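You operate a simulated robot arm through the tools that you are given. There is no shell and no other tool. Be economical: measure what you need, move in short steps, check, and stop when the job is done.

You run a simulated robot arm. Do the job below in one go: nothing can be reset, and whatever is moved stays where it is left.

JOB
Run the short teal channel through the seam machine on FEED.
Fine: open the guard, lay it along the sliding plate, shut the guard, then switch on and press START; it stays on the sliding plate; the other short channels stay.
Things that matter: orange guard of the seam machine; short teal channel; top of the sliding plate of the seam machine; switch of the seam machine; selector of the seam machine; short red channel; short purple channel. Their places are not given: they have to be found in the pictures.

The check looks at the end state, three seconds after you hand in, the way a careful person would. Anything else that was tipped, shoved, dropped, spilled or broken makes it a failure.

ROBOT AND FRAMES
A 7-joint arm with a two-finger parallel gripper, fixed in place. Base frame: the origin is at the foot of the arm, x ahead of it, y to its left, z up. Lengths are in cm, angles in degrees, forces in N, time in s.
With the tool pointing down near the work surface it reaches from about 40 to 90 cm from the base axis. Its first joint turns from -115.0 to 115.0 degrees. Payload 3.91 kg.
The TCP is the grasp point between the finger pads, 3 cm short of the fingertips. In the tool frame z runs along the fingers and y along their closing line. Largest opening 11 cm; finger width 2, thickness 1; the body of the gripper, 4.8 by 11.2 cm, starts 5.5 cm behind the TCP.
Orientation is that of the tool frame in the base frame, as a unit quaternion [x, y, z, w]. With the fingers straight down and closing along the base's y, the tool's x points along the base's -x, its y along +y and its z along -z.

CONTROLS
- The arm moves only by the tool move_arm. Its argument "increments" is a list of rows, each a list of 3 entries, a list of its own where there are three numbers: the shift along the base's x, y, z in cm, then the turn, a rotation vector about the base's x, y, z in degrees, then the gripper command, from -1 (shut) to 1 (fully open), values between in proportion. In form: [[[dx, dy, dz], [rx, ry, rz], jaw], ...]. A call has 1 to 10 rows; each row is the pose to reach, as a shift and turn from the pose commanded when the call began. A row lasts 0.2 s, in which the tool goes at most 5 cm and 8.6 degrees; a call with a longer step from one row to the next is refused whole, and so is a gripper value outside its range. A pose out of reach is approached as far as the arm can. The call stops where the force on the tool passes 90 N (or 10 N more than at its start, if that is more) or the arm is blocked; 0.2 s more then pass. The fingers move at their own pace (about 15.3 cm/s each) and stop on an object; they squeeze with about 32 N. The grip force told is the motor's: it shows also when the fingers shut on nothing. Time passes only in rows, and 0.2 s behind the last, so rows that repeat a pose let the fingers close. It gives the time, the measured TCP pose, the force on the tool (base axes), the opening and the grip force at its end, in the units of the frame above (readings bear some noise).
- Cameras (640 x 400 px; columns grow to the right, rows downward): "scene" is fixed at [5.05, 65.28, 148.54]; the picture's right is [-0.64, -0.77, 0.00], its down [-0.37, 0.31, -0.87] and it looks along [0.67, -0.56, -0.49] (base axes); focal length 248 px, centre (320, 200). "wrist" rides on the gripper at [-3.6, 0, -5.7] in the tool frame; the picture's right is [0.00, -1.00, 0.00], its down [0.97, 0.00, -0.24] and it looks along [0.24, 0.00, 0.97] (tool axes); focal length 218 px, centre (320, 200).
- capture(camera): a new picture of that camera. The clock stands still meanwhile.
- slide_trunk(by): slides the trunk up (or, below 0, down) by that many cm; the arm rides with it, the base frame stays. It gives what a move gives, with no picture.
- measure_at(camera, pixels): for up to 12 pixels [column, row] of the newest picture of that camera ("zoom" is the newest enlarged one), the place [x, y, z] in the base frame of the surface seen there, good to about 0.2 cm. The clock stands still meanwhile.
- inspect(camera, box): a new picture of the part [left, top, right, bottom] of that camera's present view, enlarged. The clock stands still meanwhile.
- sign_off(): hands the job in; it is judged then, once.

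Go step by step. Measure first, check grasps and placings, and put right what went wrong. The budget is 80 turns and 54 pictures, counting those below and the enlarged ones. Unless the task says otherwise, let go and move clear before handing in, and close with one line.

The tools are called after ">>>" as a command line: name --argument value ..., lists and objects as JSON in quotes. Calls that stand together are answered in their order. move_arm: Moves the arm, as the interface text tells. Its arguments: {"type":"object","properties":{"increments":{"type":"array","items":{"type":"array"}}},"required":["increments"]} The other tools are called the same way: slide_trunk (by) slides the trunk up or down; capture (camera) takes a picture; measure_at (camera, pixels) gives the place of the surface under pixels of a picture; inspect (camera, box) takes an enlarged picture of a part of a camera's view; sign_off () hands the job in.

At the start:

```text
t: 0.0
ee_pos: [66.21, -7.61, 143.48]
tool_rot: [0.001, 1.0, 0.0, 0.0]
wrist_force: [0.7, -0.4, -0.7]
grip_width: 10.98
grip_force: 0.0
trunk travel left (down, up): [-92.5, 6.5]
```

scene: 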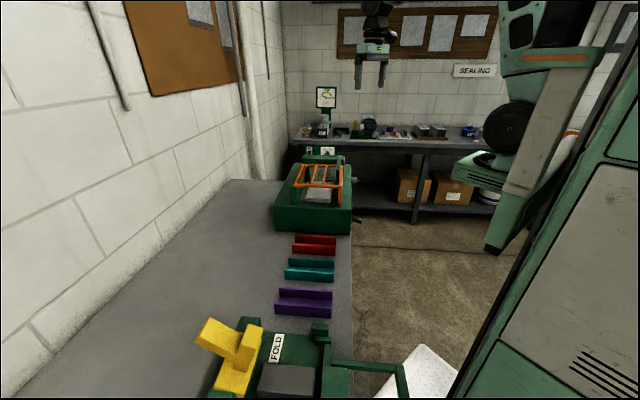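
wrist: 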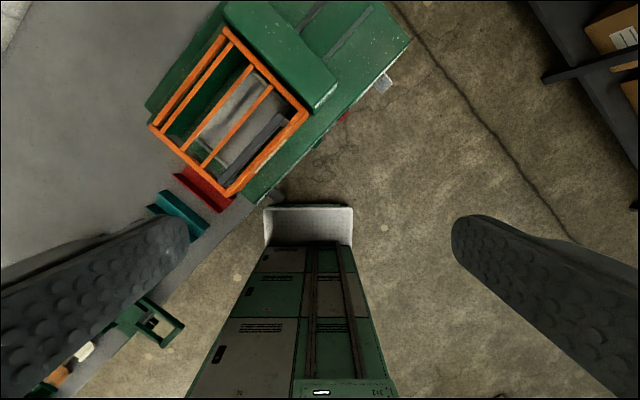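

The scene shows the seam machine (orange guard near pixel 320,175) and the red, teal and purple channels below it. I'll enlarge those areas first.

>>> inspect --camera "scene" --box '[260, 140, 372, 210]'

>>> inspect --camera "wrist" --box '[140, 0, 428, 220]'

>>> measure_at --camera "scene" --pixels '[[288, 272], [333, 274], [288, 264], [335, 262], [310, 262], [310, 270], [310, 277], [295, 248], [333, 248], [310, 300], [200, 280], [276, 220]]'

```text
5.71 times, centred on (316, 175) of scene
```

zoom: 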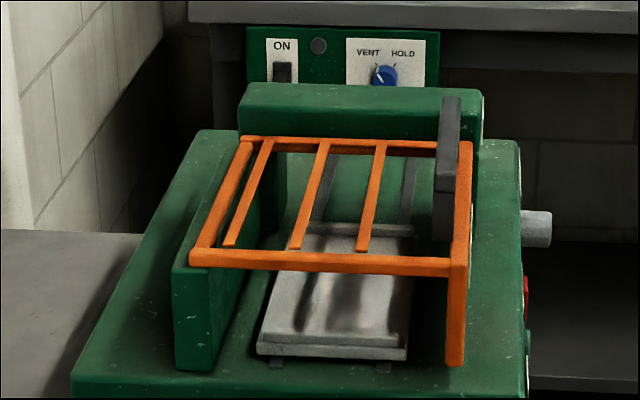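

```text
1.82 times, centred on (284, 110) of wrist
```

zoom: 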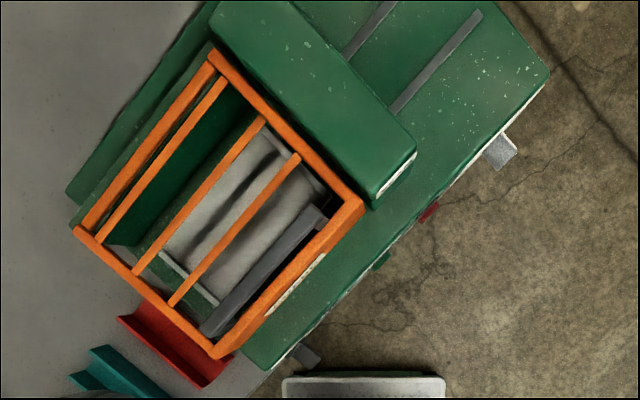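

```text
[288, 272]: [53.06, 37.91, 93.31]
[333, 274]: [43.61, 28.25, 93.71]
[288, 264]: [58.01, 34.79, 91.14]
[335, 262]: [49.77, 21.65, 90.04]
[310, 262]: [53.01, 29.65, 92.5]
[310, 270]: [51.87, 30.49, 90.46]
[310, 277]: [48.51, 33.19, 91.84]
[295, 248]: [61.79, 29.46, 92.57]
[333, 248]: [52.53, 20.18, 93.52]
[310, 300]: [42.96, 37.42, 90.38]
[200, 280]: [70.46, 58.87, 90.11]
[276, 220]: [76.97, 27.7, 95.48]
```

The channels are V/U shaped, lying about 45° to base axes. I'll measure the machine's parts and enlarge the panel.

>>> inspect --camera "scene" --box '[300, 142, 348, 172]'

>>> measure_at --camera "scene" --pixels '[[294, 186], [338, 187], [303, 165], [341, 166], [339, 203], [307, 201], [331, 202], [331, 182], [352, 180], [338, 161], [338, 175], [309, 153]]'

>>> measure_at --camera "wrist" --pixels '[[229, 30], [151, 126], [230, 193], [305, 115], [240, 90], [200, 150], [275, 120], [235, 180], [285, 205], [365, 83], [260, 10], [330, 100]]'

```text
13.33 times, centred on (324, 157) of scene
```

zoom: 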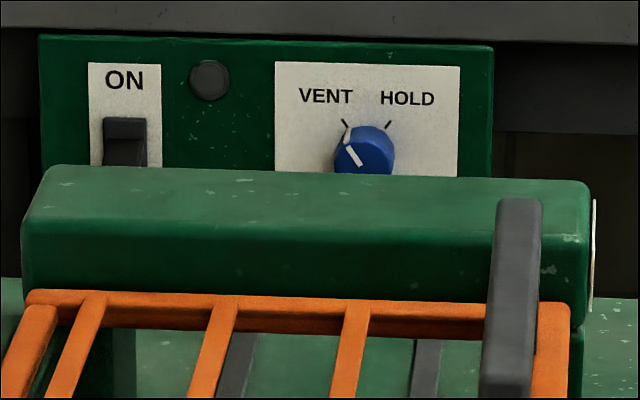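

```text
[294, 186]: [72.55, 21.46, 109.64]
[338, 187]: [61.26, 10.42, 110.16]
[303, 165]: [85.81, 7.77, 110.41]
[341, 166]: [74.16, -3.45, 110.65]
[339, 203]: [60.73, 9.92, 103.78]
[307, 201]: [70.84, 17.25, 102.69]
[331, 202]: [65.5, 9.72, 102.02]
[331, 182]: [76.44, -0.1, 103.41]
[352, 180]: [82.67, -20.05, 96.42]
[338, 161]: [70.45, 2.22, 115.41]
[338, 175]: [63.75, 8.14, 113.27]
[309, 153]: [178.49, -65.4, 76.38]
```

```text
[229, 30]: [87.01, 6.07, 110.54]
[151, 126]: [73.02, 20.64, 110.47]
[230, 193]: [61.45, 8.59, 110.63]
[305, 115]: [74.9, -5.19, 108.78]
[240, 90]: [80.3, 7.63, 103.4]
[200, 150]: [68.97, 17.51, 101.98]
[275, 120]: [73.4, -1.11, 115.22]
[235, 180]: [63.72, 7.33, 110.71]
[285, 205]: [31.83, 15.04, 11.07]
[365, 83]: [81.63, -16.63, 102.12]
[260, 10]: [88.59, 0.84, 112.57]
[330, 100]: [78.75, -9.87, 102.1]
```

The guard's top is about z 110, corners near (87,6), (73,21), (61,9), (75,-4). I'll move the wrist over the machine, turned 45° to line up with it, for a better look.

>>> move_arm --increments '[[[1.5, 2.5, 0], [0, 0, 7.5], 1], [[3, 5, 0], [0, 0, 15], 1], [[4.5, 7.5, 0], [0, 0, 22.5], 1], [[6, 10, 0], [0, 0, 30], 1], [[7.5, 13, 0], [0, 0, 37.5], 1], [[9, 16, 0], [0, 0, 45], 1], [[9, 16, 0], [0, 0, 45], 1]]'

>>> capture --camera "wrist"

>>> capture --camera "scene"

```text
t: 1.6
ee_pos: [75.24, 8.51, 143.52]
tool_rot: [-0.383, 0.924, 0.0, 0.0]
wrist_force: [0.1, 0.2, 0.2]
grip_width: 11.01
grip_force: 0.0
trunk travel left (down, up): [-92.5, 6.5]
```

```text
48 pictures are left
```

wrist: 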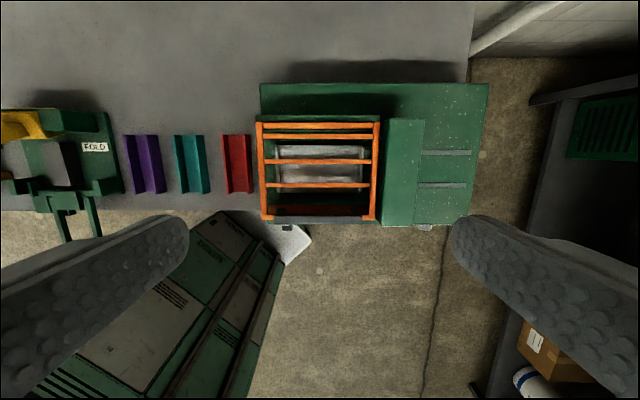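

```text
47 pictures are left
```

scene: 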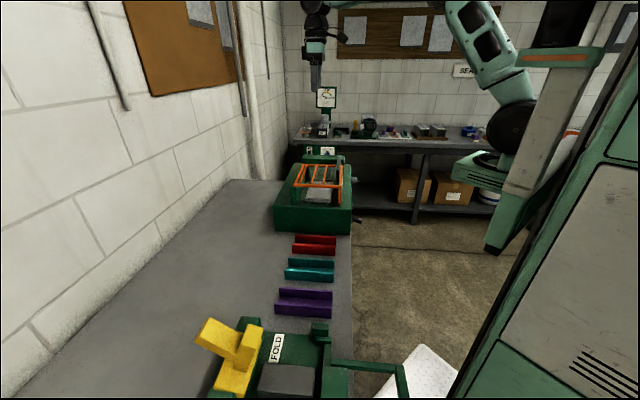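

>>> inspect --camera "wrist" --box '[245, 75, 501, 235]'

>>> measure_at --camera "wrist" --pixels '[[262, 85], [485, 88], [468, 222], [264, 218], [258, 126], [378, 124], [374, 219], [262, 219], [320, 126], [320, 218], [320, 173], [424, 228]]'

>>> measure_at --camera "wrist" --pixels '[[280, 149], [363, 150], [282, 178], [366, 178], [280, 172], [320, 152], [320, 165], [320, 172], [320, 180], [445, 153], [445, 185], [400, 170]]'

```text
2.50 times, centred on (373, 155) of wrist
```

zoom: 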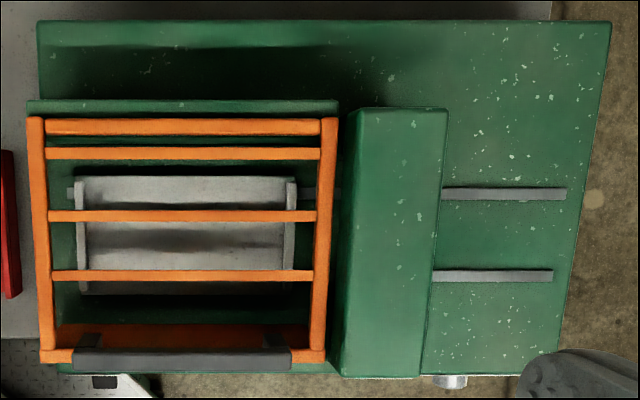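

```text
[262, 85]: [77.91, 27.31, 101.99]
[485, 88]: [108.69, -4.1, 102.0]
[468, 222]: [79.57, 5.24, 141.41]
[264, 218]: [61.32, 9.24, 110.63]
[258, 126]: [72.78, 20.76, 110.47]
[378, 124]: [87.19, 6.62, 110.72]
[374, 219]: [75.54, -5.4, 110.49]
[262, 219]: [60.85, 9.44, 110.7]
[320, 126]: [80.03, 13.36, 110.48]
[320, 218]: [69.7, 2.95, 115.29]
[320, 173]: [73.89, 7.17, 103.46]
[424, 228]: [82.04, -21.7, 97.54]
```

```text
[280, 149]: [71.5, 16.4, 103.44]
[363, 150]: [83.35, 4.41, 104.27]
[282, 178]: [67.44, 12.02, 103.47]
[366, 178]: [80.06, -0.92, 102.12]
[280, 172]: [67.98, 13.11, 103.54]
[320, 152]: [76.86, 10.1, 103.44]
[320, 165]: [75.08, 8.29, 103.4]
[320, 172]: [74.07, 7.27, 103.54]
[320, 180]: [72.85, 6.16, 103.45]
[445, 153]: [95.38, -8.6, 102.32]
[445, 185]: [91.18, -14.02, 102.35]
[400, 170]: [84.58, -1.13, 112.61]
```

The guard is hinged on the wall side with a raised grey handle bar (z≈115.3) along its front edge. I'll look more closely at the handle and the channels.

>>> inspect --camera "scene" --box '[322, 150, 362, 210]'

>>> inspect --camera "wrist" --box '[110, 120, 260, 214]'

>>> inspect --camera "scene" --box '[270, 225, 350, 320]'

```text
6.67 times, centred on (342, 180) of scene
```

zoom: 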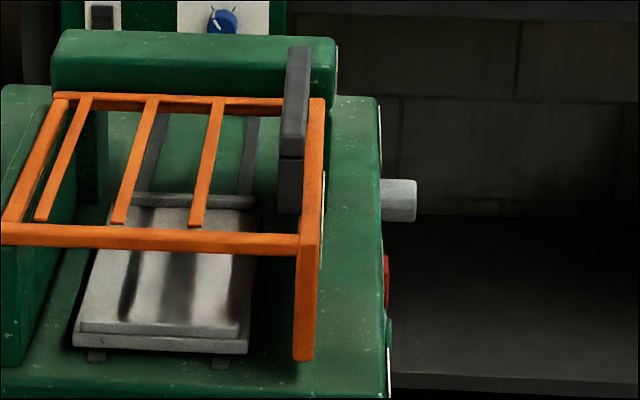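

```text
4.26 times, centred on (185, 167) of wrist
```

zoom: 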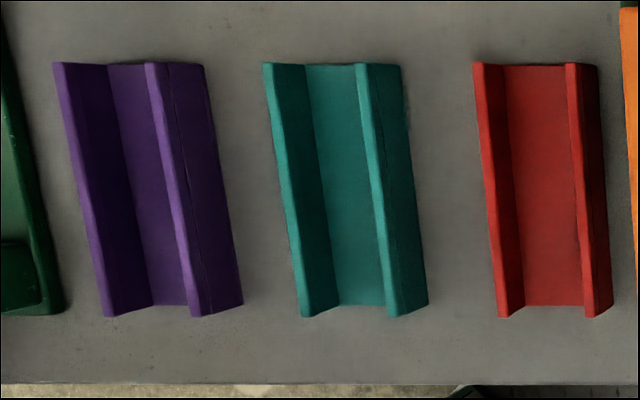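

```text
4.21 times, centred on (310, 272) of scene
```

zoom: 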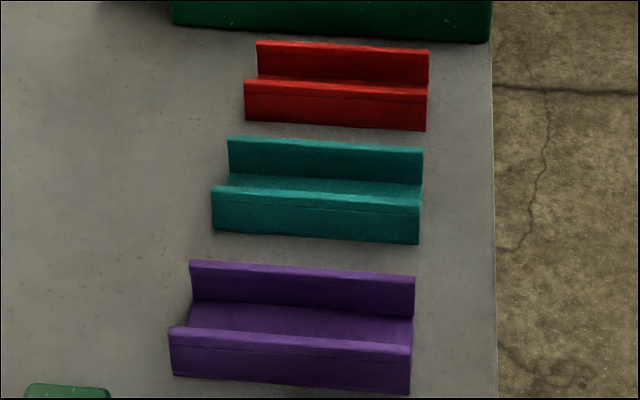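

The channels are U-shaped with room between them for fingers. Next I'll tilt the tool about the machine's long axis and back off to the front, so the wrist camera can see the handle.

>>> move_arm --increments '[[[-2.5, -2.5, -1], [5.5, -5.5, 0], 1], [[-5, -5, -3], [11, -11, 0], 1], [[-7.5, -7.5, -6], [16.5, -16.5, 0], 1], [[-10, -10, -9], [22, -22, 0], 1], [[-12.5, -12.5, -12], [27.5, -27.5, 0], 1], [[-15, -15, -15], [33, -33, 0], 1], [[-17.5, -17.5, -18], [38.5, -38.5, 0], 1], [[-20, -20, -21], [44, -44, 0], 1], [[-22, -22, -24], [49.5, -49.5, 0], 1], [[-22, -22, -24], [49.5, -49.5, 0], 1]]'

>>> capture --camera "wrist"

```text
t: 3.8
ee_pos: [58.43, -13.85, 120.98]
tool_rot: [-0.312, 0.758, 0.221, 0.529]
wrist_force: [0.1, -1.3, -0.7]
grip_width: 10.99
grip_force: 0.2
out of reach, approached as far as the arm can: row 7, 8, 9, 10
trunk travel left (down, up): [-92.5, 6.5]
```

```text
42 pictures are left
```

wrist: 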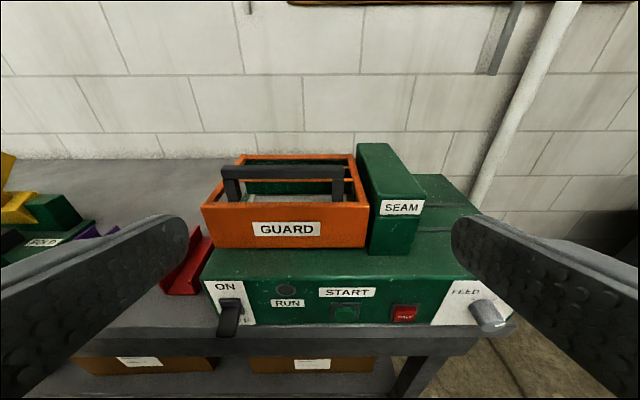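

This view shows the front panel: ON lever (230,315), RUN lamp, START (345,310), red HALT (403,313) and the FEED selector (487,313). I'll enlarge it.

>>> inspect --camera "wrist" --box '[190, 265, 350, 365]'

>>> inspect --camera "wrist" --box '[370, 265, 530, 365]'

>>> inspect --camera "wrist" --box '[190, 140, 390, 265]'

>>> measure_at --camera "wrist" --pixels '[[228, 173], [341, 173], [285, 173], [240, 190], [285, 204], [285, 230], [230, 310], [232, 330], [345, 312], [403, 313], [486, 308], [497, 322]]'

```text
4.00 times, centred on (270, 315) of wrist
```

zoom: 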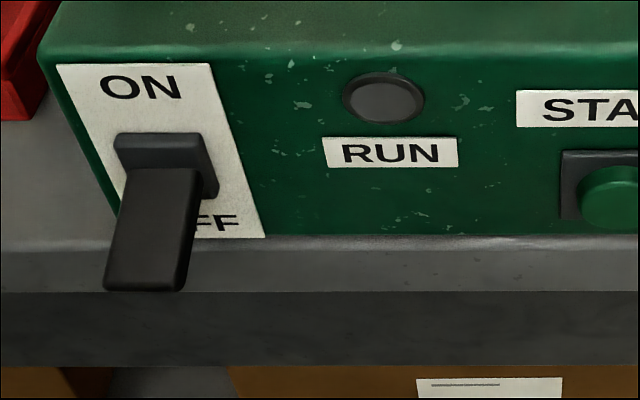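

```text
4.00 times, centred on (450, 315) of wrist
```

zoom: 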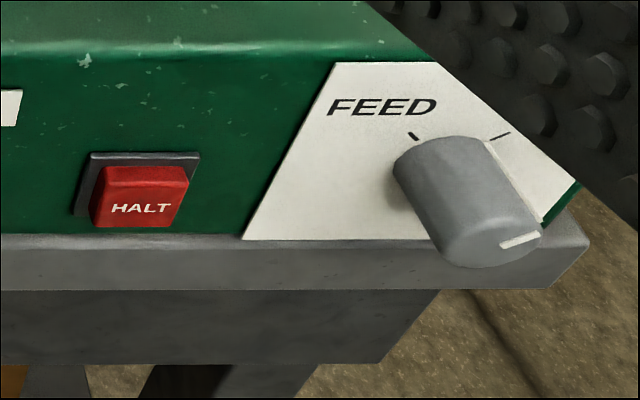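

```text
3.20 times, centred on (290, 202) of wrist
```

zoom: 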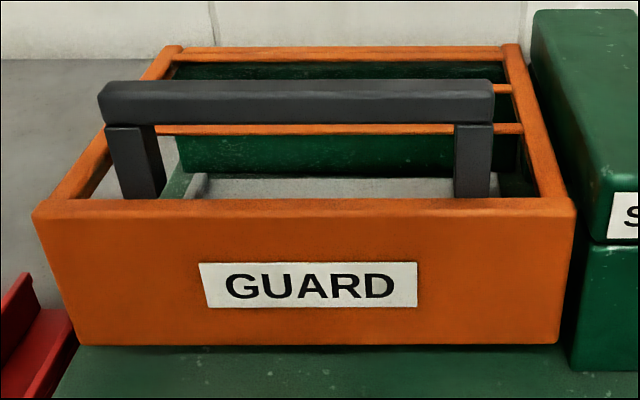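

```text
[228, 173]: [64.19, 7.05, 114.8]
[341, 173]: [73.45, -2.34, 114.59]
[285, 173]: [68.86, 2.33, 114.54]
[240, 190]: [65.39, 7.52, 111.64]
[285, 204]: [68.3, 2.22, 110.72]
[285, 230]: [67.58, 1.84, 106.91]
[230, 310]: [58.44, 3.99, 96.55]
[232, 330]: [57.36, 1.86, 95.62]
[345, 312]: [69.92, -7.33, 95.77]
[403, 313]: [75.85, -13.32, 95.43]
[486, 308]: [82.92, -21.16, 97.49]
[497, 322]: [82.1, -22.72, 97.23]
```

The selector's white pointer is turned to the right tick, not FEED, so it needs turning. I'll measure the handle gap and the control details from this zoom.

>>> measure_at --camera "zoom" --pixels '[[300, 84], [300, 98], [300, 119], [130, 118], [470, 118], [300, 202], [100, 210], [480, 210], [160, 160], [455, 160], [300, 55], [300, 335]]'

>>> inspect --camera "wrist" --box '[440, 275, 520, 325]'

```text
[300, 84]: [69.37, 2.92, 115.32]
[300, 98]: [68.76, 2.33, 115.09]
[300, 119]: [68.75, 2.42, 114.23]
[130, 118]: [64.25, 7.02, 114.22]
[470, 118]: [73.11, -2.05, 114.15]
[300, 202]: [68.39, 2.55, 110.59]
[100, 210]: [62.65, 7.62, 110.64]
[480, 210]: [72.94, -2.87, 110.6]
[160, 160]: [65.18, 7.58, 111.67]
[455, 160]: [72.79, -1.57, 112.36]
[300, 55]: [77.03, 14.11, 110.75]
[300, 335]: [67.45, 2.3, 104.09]
```

```text
8.00 times, centred on (480, 300) of wrist
```

zoom: 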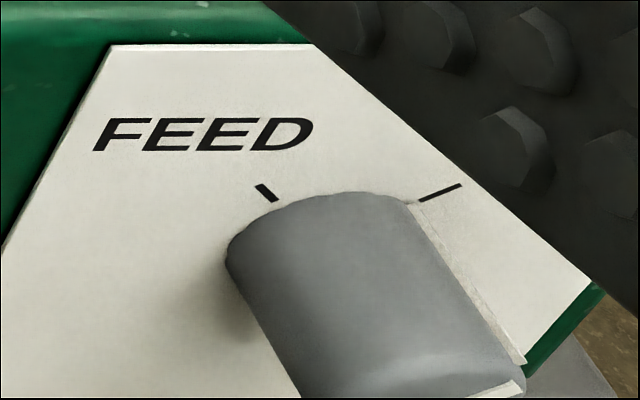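

Handle gap runs from z 110.65 to 114.0, bar centre about (69.1,2.65). I'll close the fingers and move to a pre-insertion spot in front of the handle, then check the reading.

>>> move_arm --increments '[[[2, 3, -2], [1.5, -1.5, 0], -1], [[4, 6, -4], [3, -3, 0], -1], [[6, 8, -6], [5, -5, 0], -1], [[7, 10, -6], [7, -7, 0], -1], [[7, 10, -6], [7, -7, 0], -1]]'

```text
t: 5.0
ee_pos: [65.52, -3.82, 115.17]
tool_rot: [-0.293, 0.708, 0.246, 0.594]
wrist_force: [-0.3, 0.2, 0.1]
grip_width: 0.0
grip_force: 32.2
trunk travel left (down, up): [-92.5, 6.5]
```

The commanded pose matches the reading. Now I'll drop to z 112.4, centre on the bar and slide the closed fingers under it.

>>> move_arm --increments '[[[-1.4, 1.4, -2.8], [0, 0, 0], -1], [[0.4, 3.2, -2.8], [0, 0, 0], -1], [[2.2, 5.0, -2.8], [0, 0, 0], -1], [[3.9, 6.7, -2.8], [0, 0, 0], -1], [[3.9, 6.7, -2.8], [0, 0, 0], -1]]'

>>> inspect --camera "scene" --box '[260, 120, 420, 220]'

>>> capture --camera "wrist"

```text
t: 6.2
ee_pos: [69.26, 2.71, 112.51]
tool_rot: [-0.293, 0.709, 0.245, 0.593]
wrist_force: [-0.7, 0.0, 1.0]
grip_width: 0.0
grip_force: 31.8
trunk travel left (down, up): [-92.5, 6.5]
```

```text
4.00 times, centred on (340, 170) of scene
```

zoom: 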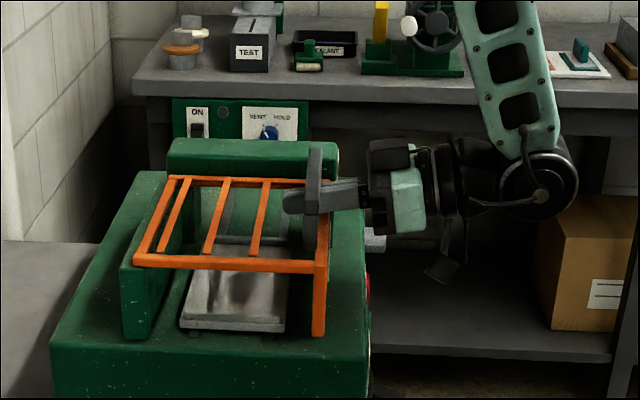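

```text
36 pictures are left
```

wrist: 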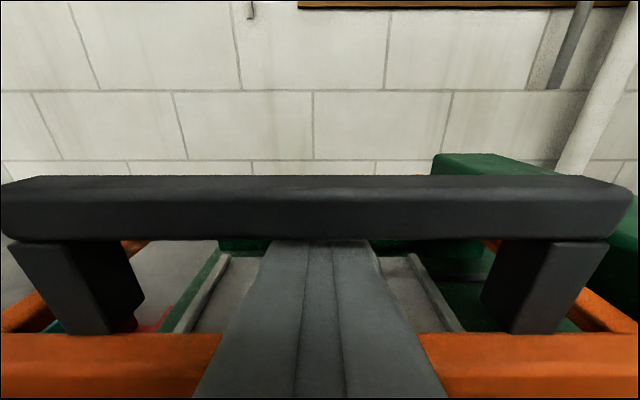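

The fingers are under the bar between the posts. I'll swing the guard up along its arc to about 40°, turning the tool with it.

>>> move_arm --increments '[[[0, 0, 0.6], [0, 0, 0], -1], [[0.2, 0.2, 1.7], [-2.8, 2.8, 0], -1], [[0.41, 0.41, 2.67], [-5.66, 5.66, 0], -1], [[1.02, 1.02, 4.64], [-11.3, 11.3, 0], -1], [[1.82, 1.82, 6.47], [-17, 17, 0], -1], [[2.78, 2.78, 8.13], [-22.6, 22.6, 0], -1], [[3.9, 3.9, 9.58], [-28.3, 28.3, 0], -1], [[3.9, 3.9, 9.58], [-28.3, 28.3, 0], -1]]'

>>> inspect --camera "scene" --box '[260, 120, 420, 220]'

```text
t: 8.0
ee_pos: [73.56, 6.61, 122.01]
tool_rot: [-0.358, 0.869, 0.129, 0.315]
wrist_force: [-0.7, 0.3, 0.8]
grip_width: 0.02
grip_force: 32.6
trunk travel left (down, up): [-92.5, 6.5]
```

```text
4.00 times, centred on (340, 170) of scene
```

zoom: 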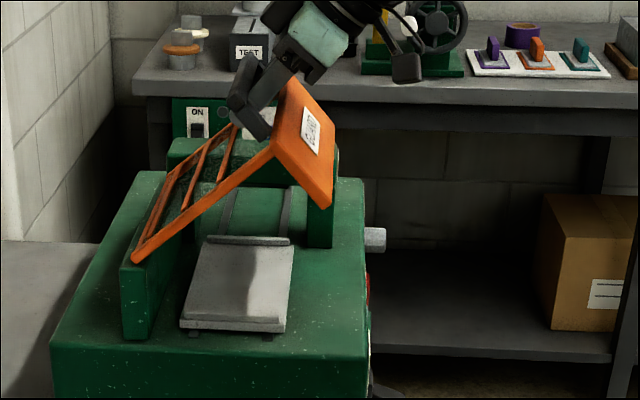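

The guard follows cleanly (~40°). Continuing to about 88°.

>>> move_arm --increments '[[[1.26, 1.26, 1.21], [-5.66, 5.66, 0], -1], [[2.62, 2.62, 2.17], [-11.3, 11.3, 0], -1], [[4.07, 4.07, 2.85], [-17, 17, 0], -1], [[5.56, 5.56, 3.24], [-22.6, 22.6, 0], -1], [[7.08, 7.08, 3.33], [-28.3, 28.3, 0], -1], [[8.59, 8.59, 3.12], [-28.3, 28.3, 0], -1], [[8.59, 8.59, 3.12], [-28.3, 28.3, 0], -1]]'

>>> inspect --camera "scene" --box '[260, 100, 420, 200]'

```text
t: 9.6
ee_pos: [81.88, 15.33, 125.02]
tool_rot: [-0.382, 0.924, -0.001, -0.001]
wrist_force: [0.0, 0.0, 0.9]
grip_width: 0.02
grip_force: 31.7
trunk travel left (down, up): [-92.5, 6.5]
```

```text
4.00 times, centred on (340, 150) of scene
```

zoom: 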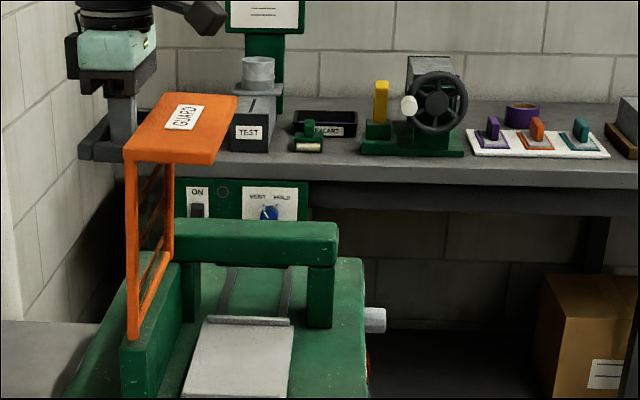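

Nearly vertical. I'll nudge it further toward the wall in small steps to find where it rests.

>>> move_arm --increments '[[[0.74, 0.74, -0.2], [0, 0, 0], -1], [[1.48, 1.48, -0.4], [0, 0, 0], -1], [[2.2, 2.2, -0.7], [0, 0, 0], -1], [[2.9, 2.9, -1.0], [0, 0, 0], -1], [[2.9, 2.9, -1.0], [0, 0, 0], -1]]'

>>> inspect --camera "scene" --box '[260, 100, 420, 200]'

```text
t: 10.8
ee_pos: [84.33, 17.59, 124.28]
tool_rot: [-0.381, 0.925, -0.002, -0.007]
wrist_force: [-51.1, -40.1, 9.9]
grip_width: 0.01
grip_force: 32.0
trunk travel left (down, up): [-92.5, 6.5]
```

```text
4.00 times, centred on (340, 150) of scene
```

zoom: 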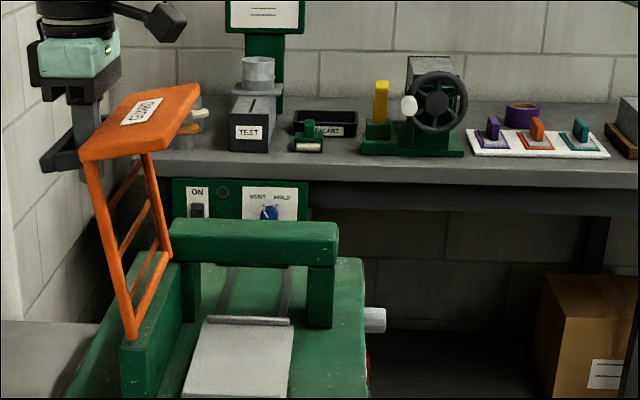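

It reached its stop at roughly 102° (65 N). I'll back off slightly and lift the fingers out, then check that the guard stays.

>>> move_arm --increments '[[[-0.6, -0.6, 0.0], [0, 0, 0], -1], [[-0.6, -0.6, 0], [0, 0, 0], -1], [[-0.5, -0.5, 3], [0, 0, 0], -1], [[-0.3, -0.3, 7], [0, 0, 0], -1], [[-0.3, -0.3, 11], [0, 0, 0], -1], [[-0.3, -0.3, 14], [0, 0, 0], -1]]'

>>> inspect --camera "scene" --box '[260, 100, 420, 200]'

```text
t: 12.2
ee_pos: [83.7, 17.45, 137.44]
tool_rot: [-0.383, 0.924, 0.001, -0.003]
wrist_force: [1.2, 0.1, -0.2]
grip_width: 0.0
grip_force: 31.9
out of reach, approached as far as the arm can: row 6
trunk travel left (down, up): [-92.5, 6.5]
```

```text
4.00 times, centred on (340, 150) of scene
```

zoom: 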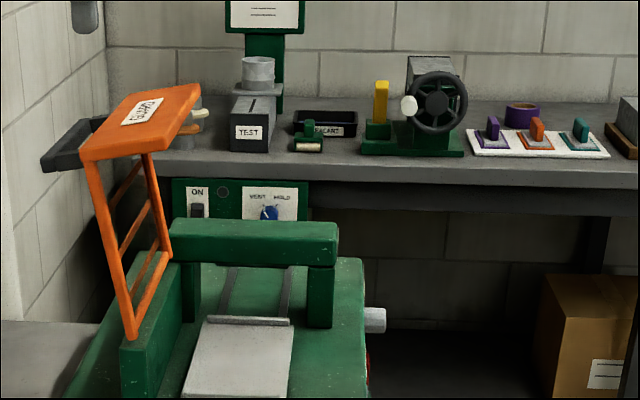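

The guard holds open. Now I'll move over the teal channel and look down at it.

>>> move_arm --increments '[[[-4, 1.7, 0], [0, 0, 0], 1], [[-8, 3.4, 0], [0, 0, 0], 1], [[-12, 5, 0], [0, 0, 0], 1], [[-16, 6.8, -2], [0, 0, 0], 1], [[-19.5, 8.2, -5], [0, 0, 0], 1], [[-23, 9.7, -8], [0, 0, 0], 1], [[-26.5, 11, -11], [0, 0, 0], 1], [[-29.5, 12.5, -14], [0, 0, 0], 1], [[-32.5, 13.5, -17], [0, 0, 0], 1], [[-33, 14, -20], [0, 0, 0], 1]]'

>>> capture --camera "wrist"

```text
t: 14.4
ee_pos: [50.57, 31.51, 117.67]
tool_rot: [-0.382, 0.924, 0.0, -0.001]
wrist_force: [0.9, -0.2, 0.4]
grip_width: 11.02
grip_force: 0.1
trunk travel left (down, up): [-92.5, 6.5]
```

```text
31 pictures are left
```

wrist: 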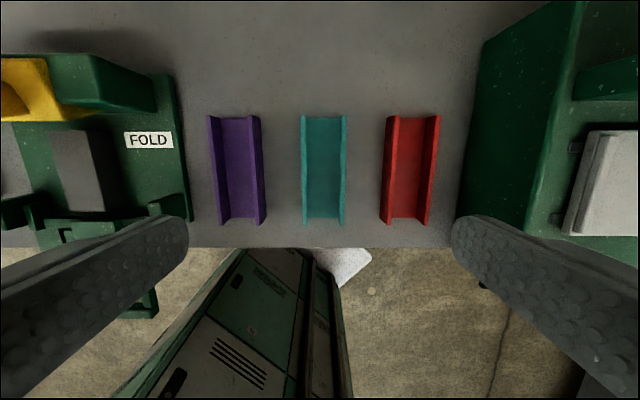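

>>> inspect --camera "wrist" --box '[200, 100, 456, 240]'

>>> measure_at --camera "wrist" --pixels '[[303, 120], [345, 120], [303, 220], [345, 222], [323, 170], [303, 170], [346, 170], [262, 170], [387, 170], [323, 120], [323, 221], [365, 170]]'

```text
2.50 times, centred on (328, 170) of wrist
```

zoom: 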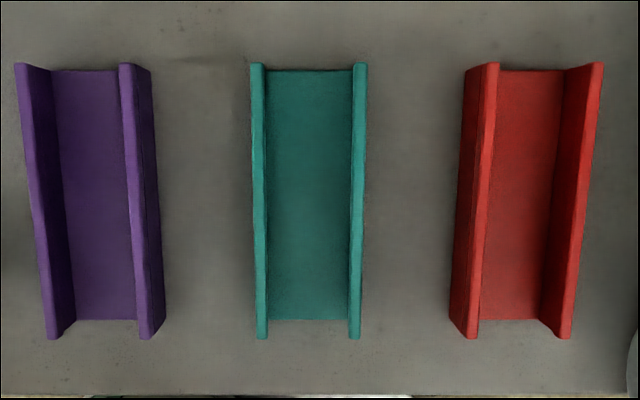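

```text
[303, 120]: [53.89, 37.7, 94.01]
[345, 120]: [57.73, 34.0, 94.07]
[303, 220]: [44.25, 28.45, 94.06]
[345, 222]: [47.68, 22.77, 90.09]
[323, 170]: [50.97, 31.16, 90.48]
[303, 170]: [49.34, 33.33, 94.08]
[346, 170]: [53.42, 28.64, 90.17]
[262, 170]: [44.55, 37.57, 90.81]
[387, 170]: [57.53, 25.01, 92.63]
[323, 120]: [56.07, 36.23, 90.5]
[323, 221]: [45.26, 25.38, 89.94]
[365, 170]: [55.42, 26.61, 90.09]
```

Teal channel: centre ≈(51.0,31.2), walls' tops at z 94, outer width ≈5.8, aligned with the fingers. I'll lower and grip it.

>>> move_arm --increments '[[[0.4, -0.3, -5], [0, 0, 0], 1], [[0.4, -0.3, -10], [0, 0, 0], 1], [[0.4, -0.3, -15], [0, 0, 0], 1], [[0.4, -0.3, -20], [0, 0, 0], 1], [[0.4, -0.3, -23], [0, 0, 0], 1], [[0.4, -0.3, -24.4], [0, 0, 0], 1], [[0.4, -0.3, -24.4], [0, 0, 0], 0.2], [[0.4, -0.3, -24.4], [0, 0, 0], -1], [[0.4, -0.3, -24.4], [0, 0, 0], -1]]'

```text
refused: row 1 steps farther than a row can; nothing moved
```

>>> move_arm --increments '[[[0.4, -0.3, -4.5], [0, 0, 0], 1], [[0.4, -0.3, -9.4], [0, 0, 0], 1], [[0.4, -0.3, -14.3], [0, 0, 0], 1], [[0.4, -0.3, -19.2], [0, 0, 0], 1], [[0.4, -0.3, -22.5], [0, 0, 0], 1], [[0.4, -0.3, -24.3], [0, 0, 0], 1], [[0.4, -0.3, -24.3], [0, 0, 0], 0.3], [[0.4, -0.3, -24.3], [0, 0, 0], -1], [[0.4, -0.3, -24.3], [0, 0, 0], -1]]'

>>> capture --camera "wrist"

```text
t: 16.4
ee_pos: [51.14, 31.12, 93.35]
tool_rot: [-0.382, 0.924, 0.0, -0.001]
wrist_force: [0.5, -0.1, -0.1]
grip_width: 5.96
grip_force: 32.6
trunk travel left (down, up): [-92.5, 6.5]
```

```text
29 pictures are left
```

wrist: 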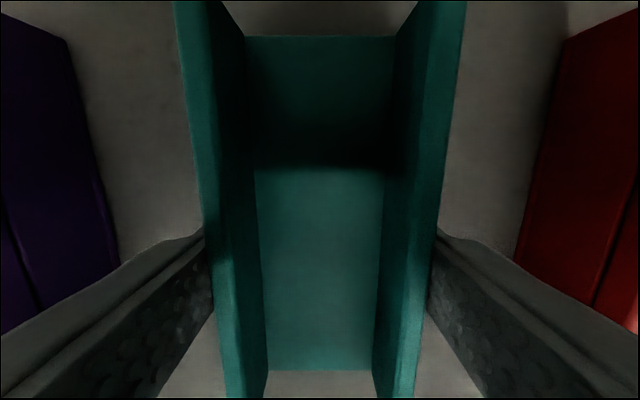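

The channel is gripped (5.96 cm). I'll lift it straight up and check.

>>> move_arm --increments '[[[0, 0, 2], [0, 0, 0], -1], [[0, 0, 6], [0, 0, 0], -1], [[0, 0, 10.5], [0, 0, 0], -1], [[0, 0, 15], [0, 0, 0], -1], [[0, 0, 19.5], [0, 0, 0], -1], [[0, 0, 24], [0, 0, 0], -1], [[0, 0, 28], [0, 0, 0], -1], [[0, 0, 30], [0, 0, 0], -1]]'

>>> capture --camera "scene"

```text
t: 18.2
ee_pos: [51.18, 31.0, 123.45]
tool_rot: [-0.381, 0.924, 0.0, -0.002]
wrist_force: [0.2, 1.0, -0.8]
grip_width: 5.94
grip_force: 31.9
trunk travel left (down, up): [-92.5, 6.5]
```

```text
28 pictures are left
```

scene: 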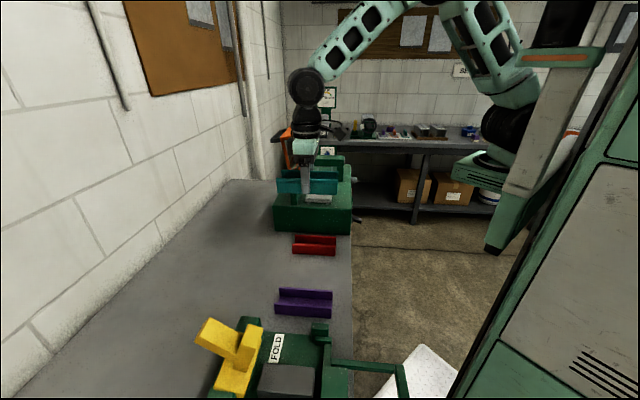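

Lifted cleanly, neighbours undisturbed. I'll turn it 90° while carrying it to a standby spot in front of the machine, clear of the raised guard.

>>> move_arm --increments '[[[1.6, -2.5, 0.2], [0, 0, -8.2], -1], [[3.2, -5, 0.4], [0, 0, -16.4], -1], [[4.8, -7.7, 0.6], [0, 0, -24.6], -1], [[6.5, -10.3, 0.8], [0, 0, -32.8], -1], [[8.2, -13, 1], [0, 0, -41], -1], [[9.8, -15.5, 1.2], [0, 0, -49.2], -1], [[11.5, -18, 1.4], [0, 0, -57.4], -1], [[13.2, -20.7, 1.6], [0, 0, -65.6], -1], [[14.8, -23.3, 1.8], [0, 0, -73.8], -1], [[16.4, -26, 2], [0, 0, -82], -1]]'

>>> move_arm --increments '[[[1.5, -2.5, 0], [0, 0, -8], -1], [[1.5, -2.5, 0], [0, 0, -8], -1]]'

>>> capture --camera "wrist"

>>> inspect --camera "scene" --box '[240, 60, 400, 220]'

```text
t: 20.4
ee_pos: [67.36, 5.12, 125.42]
tool_rot: [0.319, 0.948, 0.001, -0.001]
wrist_force: [-0.3, 0.2, -1.7]
grip_width: 5.97
grip_force: 31.9
trunk travel left (down, up): [-92.5, 6.5]
```

```text
t: 21.0
ee_pos: [68.99, 2.49, 125.28]
tool_rot: [0.384, 0.923, 0.001, -0.002]
wrist_force: [-0.4, -0.5, -0.1]
grip_width: 6.0
grip_force: 32.7
trunk travel left (down, up): [-92.5, 6.5]
```

```text
27 pictures are left
```

wrist: 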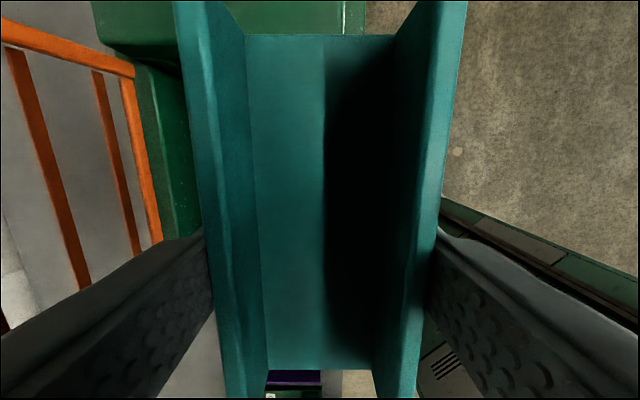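

```text
2.50 times, centred on (320, 140) of scene
```

zoom: 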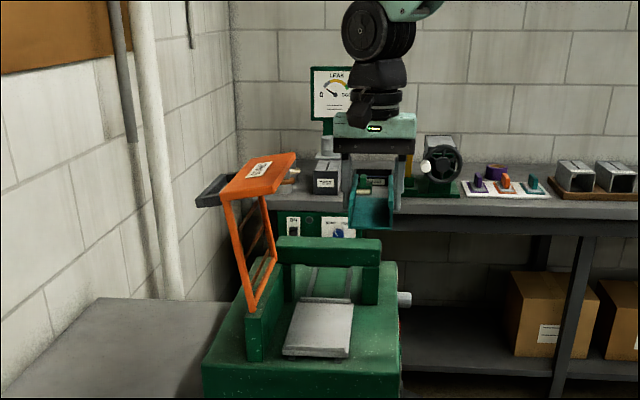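

Channel is held level along the plate direction. I'll measure the raised guard's outer edge, the plate corners and the wrist for clearance.

>>> measure_at --camera "zoom" --pixels '[[292, 154], [262, 190], [224, 190], [240, 230], [288, 349], [344, 351], [302, 303], [350, 306], [320, 330], [378, 70], [352, 85], [345, 135]]'

>>> inspect --camera "scene" --box '[300, 175, 350, 210]'

>>> measure_at --camera "zoom" --pixels '[[140, 290], [380, 300], [230, 130], [420, 145], [300, 220], [170, 220], [360, 220], [250, 300], [250, 330], [330, 110], [100, 200], [430, 250]]'

```text
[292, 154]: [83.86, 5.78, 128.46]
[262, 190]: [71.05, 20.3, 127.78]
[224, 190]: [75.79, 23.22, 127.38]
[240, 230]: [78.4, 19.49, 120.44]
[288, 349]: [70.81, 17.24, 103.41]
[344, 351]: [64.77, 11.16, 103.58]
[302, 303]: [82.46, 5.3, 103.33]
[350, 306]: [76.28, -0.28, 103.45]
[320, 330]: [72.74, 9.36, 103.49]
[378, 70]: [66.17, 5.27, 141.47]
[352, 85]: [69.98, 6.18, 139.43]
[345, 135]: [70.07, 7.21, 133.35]
```

```text
11.43 times, centred on (325, 192) of scene
```

zoom: 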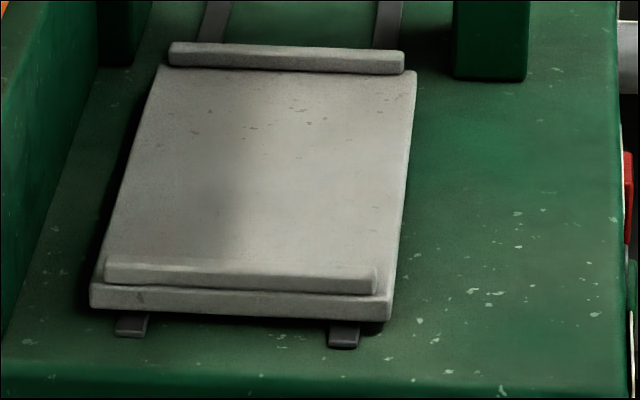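

```text
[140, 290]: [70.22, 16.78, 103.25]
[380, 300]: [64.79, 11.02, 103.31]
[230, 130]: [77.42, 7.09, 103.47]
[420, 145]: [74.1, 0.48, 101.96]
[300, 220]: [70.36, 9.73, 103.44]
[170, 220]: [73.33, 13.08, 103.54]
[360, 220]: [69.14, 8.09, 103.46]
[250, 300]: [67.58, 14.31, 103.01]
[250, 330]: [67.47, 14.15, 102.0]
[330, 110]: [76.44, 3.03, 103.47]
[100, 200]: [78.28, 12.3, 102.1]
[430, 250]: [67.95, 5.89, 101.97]
```

Plate centre ≈(73.6,8.3), 9 wide and 16.7 long with end lips; wrist clears the guard's edge by over 1 cm. I'll measure the lips' inner edges for centring.

>>> measure_at --camera "zoom" --pixels '[[240, 245], [240, 254], [240, 262], [240, 268], [240, 275], [285, 74], [285, 68], [285, 60], [285, 50], [150, 255], [350, 262], [380, 72]]'

```text
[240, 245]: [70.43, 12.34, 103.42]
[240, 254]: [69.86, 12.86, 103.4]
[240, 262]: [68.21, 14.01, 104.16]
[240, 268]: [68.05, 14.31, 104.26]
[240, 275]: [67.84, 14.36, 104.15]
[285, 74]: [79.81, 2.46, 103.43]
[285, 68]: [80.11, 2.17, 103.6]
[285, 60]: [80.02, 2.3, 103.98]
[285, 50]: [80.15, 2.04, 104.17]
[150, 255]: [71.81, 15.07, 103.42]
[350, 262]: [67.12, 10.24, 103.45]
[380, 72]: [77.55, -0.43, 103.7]
```

Between the lips the plate runs u≈38.8–55, so the target TCP is (73.75,7.7). The gripper body would pass close to the raised guard's edge, so I'll descend 3 cm further forward, then slide in low.

>>> move_arm --increments '[[[1.3, 1.5, 0], [0, 0, 0], -1], [[2.64, 3.1, 0], [0, 0, 0], -1], [[2.64, 3.1, -4], [0, 0, 0], -1], [[2.64, 3.1, -8], [0, 0, 0], -1], [[2.64, 3.1, -12], [0, 0, 0], -1], [[2.64, 3.1, -15.5], [0, 0, 0], -1], [[2.64, 3.1, -17], [0, 0, 0], -1], [[2.64, 3.1, -17], [0, 0, 0], -1]]'

>>> inspect --camera "scene" --box '[260, 100, 400, 220]'

```text
t: 22.8
ee_pos: [71.7, 5.51, 108.39]
tool_rot: [0.384, 0.923, 0.0, -0.001]
wrist_force: [-0.6, -0.4, -0.7]
grip_width: 5.99
grip_force: 31.6
trunk travel left (down, up): [-92.5, 6.5]
```

```text
3.33 times, centred on (330, 160) of scene
```

zoom: 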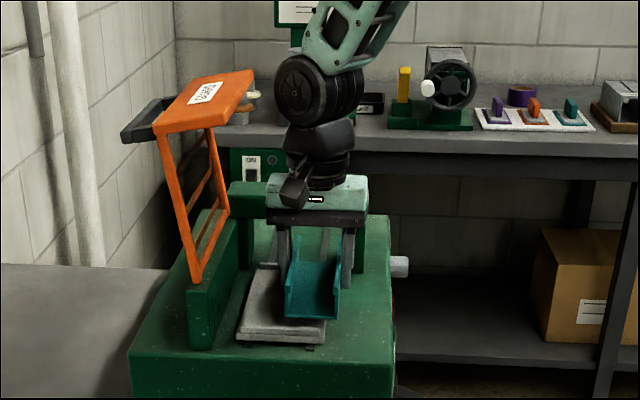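

Good clearance. Sliding in 3 cm and lowering to the plate.

>>> move_arm --increments '[[[0.7, 0.75, 0], [0, 0, 0], -1], [[1.4, 1.5, 0], [0, 0, 0], -1], [[2.05, 2.2, 0], [0, 0, 0], -1], [[2.05, 2.2, -0.8], [0, 0, 0], -1], [[2.05, 2.2, -1.4], [0, 0, 0], -1], [[2.05, 2.2, -1.65], [0, 0, 0], -1], [[2.05, 2.2, -1.65], [0, 0, 0], -1]]'

>>> inspect --camera "scene" --box '[260, 100, 400, 220]'

```text
t: 24.4
ee_pos: [73.63, 7.65, 106.78]
tool_rot: [0.383, 0.924, 0.002, 0.0]
wrist_force: [-0.6, -1.1, 13.7]
grip_width: 5.97
grip_force: 32.0
trunk travel left (down, up): [-92.5, 6.5]
```

```text
3.33 times, centred on (330, 160) of scene
```

zoom: 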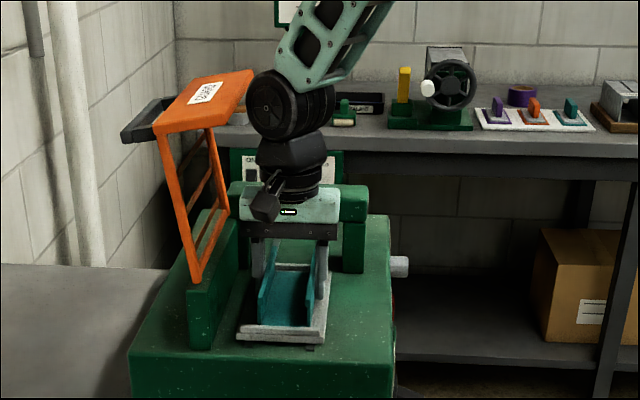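

Seated with 13.7 N of contact. I'll release slightly, rise 5 cm, then move forward and up clear.

>>> move_arm --increments '[[[0, 0, 0], [0, 0, 0], 0.35], [[0, 0, 0], [0, 0, 0], 0.35], [[0, 0, 2.5], [0, 0, 0], 0.35], [[0, 0, 5.2], [0, 0, 0], 0.35], [[-1.4, -1.4, 5.5], [0, 0, 0], 0.35], [[-3.5, -3.5, 5.8], [0, 0, 0], 0.35], [[-6, -6, 8], [0, 0, 0], 0.35], [[-8, -8, 11.5], [0, 0, 0], 0.35], [[-10, -10, 15], [0, 0, 0], 0.35], [[-11, -11, 18], [0, 0, 0], 0.35]]'

>>> inspect --camera "scene" --box '[260, 120, 388, 220]'

```text
t: 26.6
ee_pos: [62.62, -3.28, 124.83]
tool_rot: [0.384, 0.923, 0.001, -0.002]
wrist_force: [-0.6, 0.2, -0.7]
grip_width: 7.44
grip_force: 0.1
trunk travel left (down, up): [-92.5, 6.5]
```

```text
4.00 times, centred on (324, 170) of scene
```

zoom: 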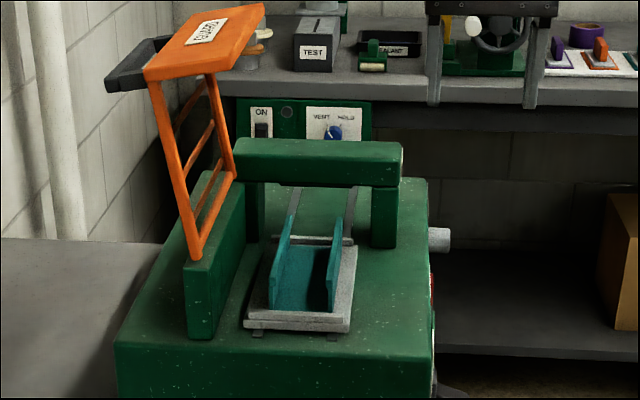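

The channel lies neatly between the lips. Now I'll rotate back 90° with fingers shut, going high to above the raised handle's gap.

>>> move_arm --increments '[[[0, 0, 4], [0, 0, 8.2], -1], [[0, 0, 8], [0, 0, 16.4], -1], [[0.8, 0.8, 12], [0, 0, 24.6], -1], [[3.6, 3.6, 12], [0, 0, 32.8], -1], [[6.6, 6.6, 12], [0, 0, 41], -1], [[9.6, 9.6, 12], [0, 0, 49.2], -1], [[12.6, 12.6, 12], [0, 0, 57.4], -1], [[15.6, 15.6, 12], [0, 0, 65.6], -1], [[18.5, 18.4, 12], [0, 0, 73.8], -1], [[20, 20, 12], [0, 0, 82], -1]]'

>>> move_arm --increments '[[[0.5, 0.5, 0], [0, 0, 8], -1], [[0.5, 0.5, 0], [0, 0, 8], -1]]'

>>> capture --camera "wrist"

```text
t: 28.8
ee_pos: [82.81, 16.72, 136.69]
tool_rot: [-0.319, 0.948, -0.001, -0.001]
wrist_force: [-0.2, 0.4, -0.5]
grip_width: 0.02
grip_force: 32.1
trunk travel left (down, up): [-92.5, 6.5]
```

```text
t: 29.4
ee_pos: [83.32, 17.25, 136.63]
tool_rot: [-0.383, 0.924, -0.001, -0.002]
wrist_force: [-0.5, 0.8, -0.3]
grip_width: 0.01
grip_force: 31.9
trunk travel left (down, up): [-92.5, 6.5]
```

```text
21 pictures are left
```

wrist: 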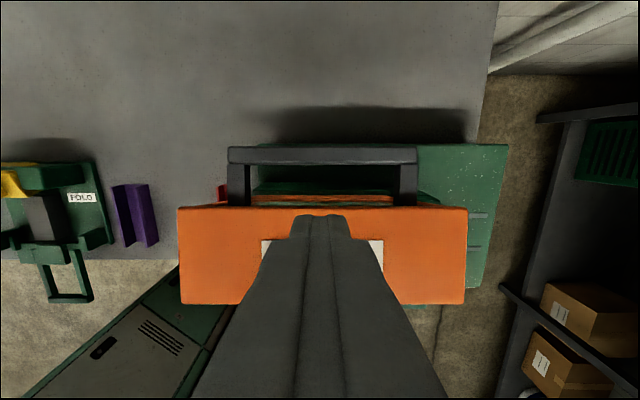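

I'll measure the bar and panel edge to aim at the gap.

>>> measure_at --camera "wrist" --pixels '[[320, 152], [320, 162], [280, 150], [370, 162], [230, 210], [400, 210], [240, 190], [408, 190], [280, 208], [320, 215]]'

```text
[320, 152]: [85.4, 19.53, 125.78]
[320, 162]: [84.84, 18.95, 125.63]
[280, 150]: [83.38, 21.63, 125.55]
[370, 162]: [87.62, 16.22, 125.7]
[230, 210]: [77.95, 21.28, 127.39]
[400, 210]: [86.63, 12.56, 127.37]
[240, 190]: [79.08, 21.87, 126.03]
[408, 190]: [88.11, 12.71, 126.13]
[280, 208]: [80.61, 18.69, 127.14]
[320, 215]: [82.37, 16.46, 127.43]
```

The gap lies between v≈70.2 (panel edge) and 73.3 (bar), centred under the tool after a 0.7 cm shift. Inserting the closed fingers down into it.

>>> move_arm --increments '[[[0.45, 0.45, 0], [0, 0, 0], -1], [[0.45, 0.45, -4], [0, 0, 0], -1], [[0.45, 0.45, -8], [0, 0, 0], -1], [[0.45, 0.45, -10.5], [0, 0, 0], -1], [[0.45, 0.45, -12], [0, 0, 0], -1], [[0.45, 0.45, -12], [0, 0, 0], -1]]'

>>> inspect --camera "scene" --box '[260, 100, 388, 200]'

```text
t: 30.8
ee_pos: [83.46, 17.82, 124.61]
tool_rot: [-0.381, 0.924, -0.001, 0.0]
wrist_force: [-0.4, 0.0, 0.1]
grip_width: 0.0
grip_force: 31.9
trunk travel left (down, up): [-92.5, 6.5]
```

```text
4.00 times, centred on (324, 150) of scene
```

zoom: 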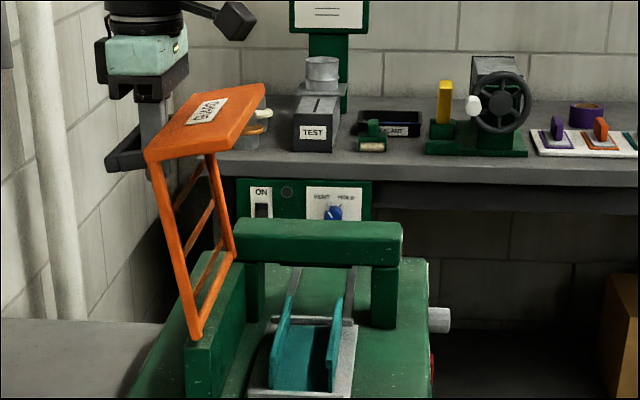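

Fingers are in the gap. Reversing the arc down to about 40°.

>>> move_arm --increments '[[[-0.94, -0.94, 0.15], [0, 0, 0], -1], [[-2.43, -2.43, 0.58], [0, 0, 0], -1], [[-3.93, -3.93, 0.72], [0, 0, 0], -1], [[-5.44, -5.44, 0.56], [5.66, -5.66, 0], -1], [[-6.91, -6.91, 0.11], [11.3, -11.3, 0], -1], [[-8.33, -8.33, -0.63], [17, -17, 0], -1], [[-9.66, -9.66, -1.64], [22.6, -22.6, 0], -1], [[-10.89, -10.89, -2.9], [28.3, -28.3, 0], -1], [[-10.89, -10.89, -2.9], [28.3, -28.3, 0], -1]]'

>>> inspect --camera "scene" --box '[260, 100, 388, 200]'

```text
t: 32.8
ee_pos: [72.62, 6.75, 121.8]
tool_rot: [-0.358, 0.869, 0.131, 0.316]
wrist_force: [-0.3, 0.5, 0.4]
grip_width: 0.0
grip_force: 32.2
trunk travel left (down, up): [-92.5, 6.5]
```

```text
4.00 times, centred on (324, 150) of scene
```

zoom: 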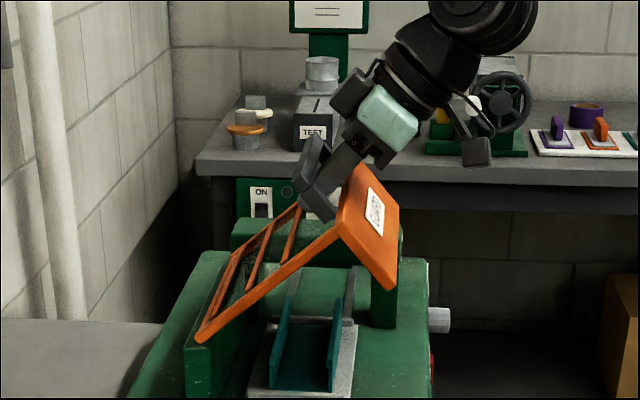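

Tracks well. Lowering it the rest of the way.

>>> move_arm --increments '[[[-1.08, -1.08, -1.5], [5.66, -5.66, 0], -1], [[-2.0, -2.0, -3.18], [11.3, -11.3, 0], -1], [[-2.75, -2.75, -5.04], [17, -17, 0], -1], [[-3.32, -3.32, -7.03], [22.6, -22.6, 0], -1], [[-3.52, -3.52, -8.06], [25.5, -25.5, 0], -1], [[-3.68, -3.68, -9.0], [28.3, -28.3, 0], -1], [[-3.68, -3.68, -9.3], [28.3, -28.3, 0], -1], [[-3.68, -3.68, -9.3], [28.3, -28.3, 0], -1]]'

>>> inspect --camera "scene" --box '[260, 120, 388, 220]'

```text
t: 34.6
ee_pos: [69.04, 3.14, 112.55]
tool_rot: [-0.293, 0.709, 0.246, 0.593]
wrist_force: [0.0, 0.2, 0.1]
grip_width: 0.01
grip_force: 31.9
trunk travel left (down, up): [-92.5, 6.5]
```

```text
4.00 times, centred on (324, 170) of scene
```

zoom: 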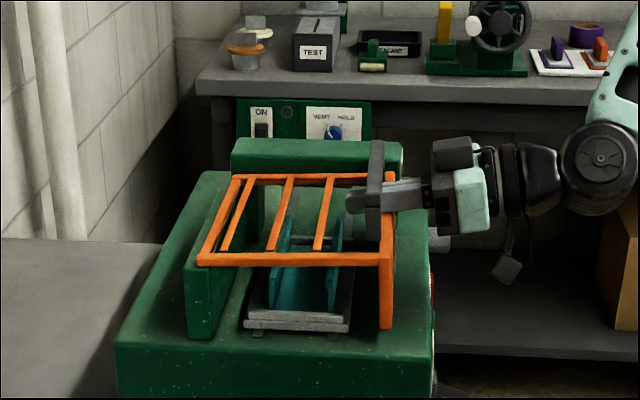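

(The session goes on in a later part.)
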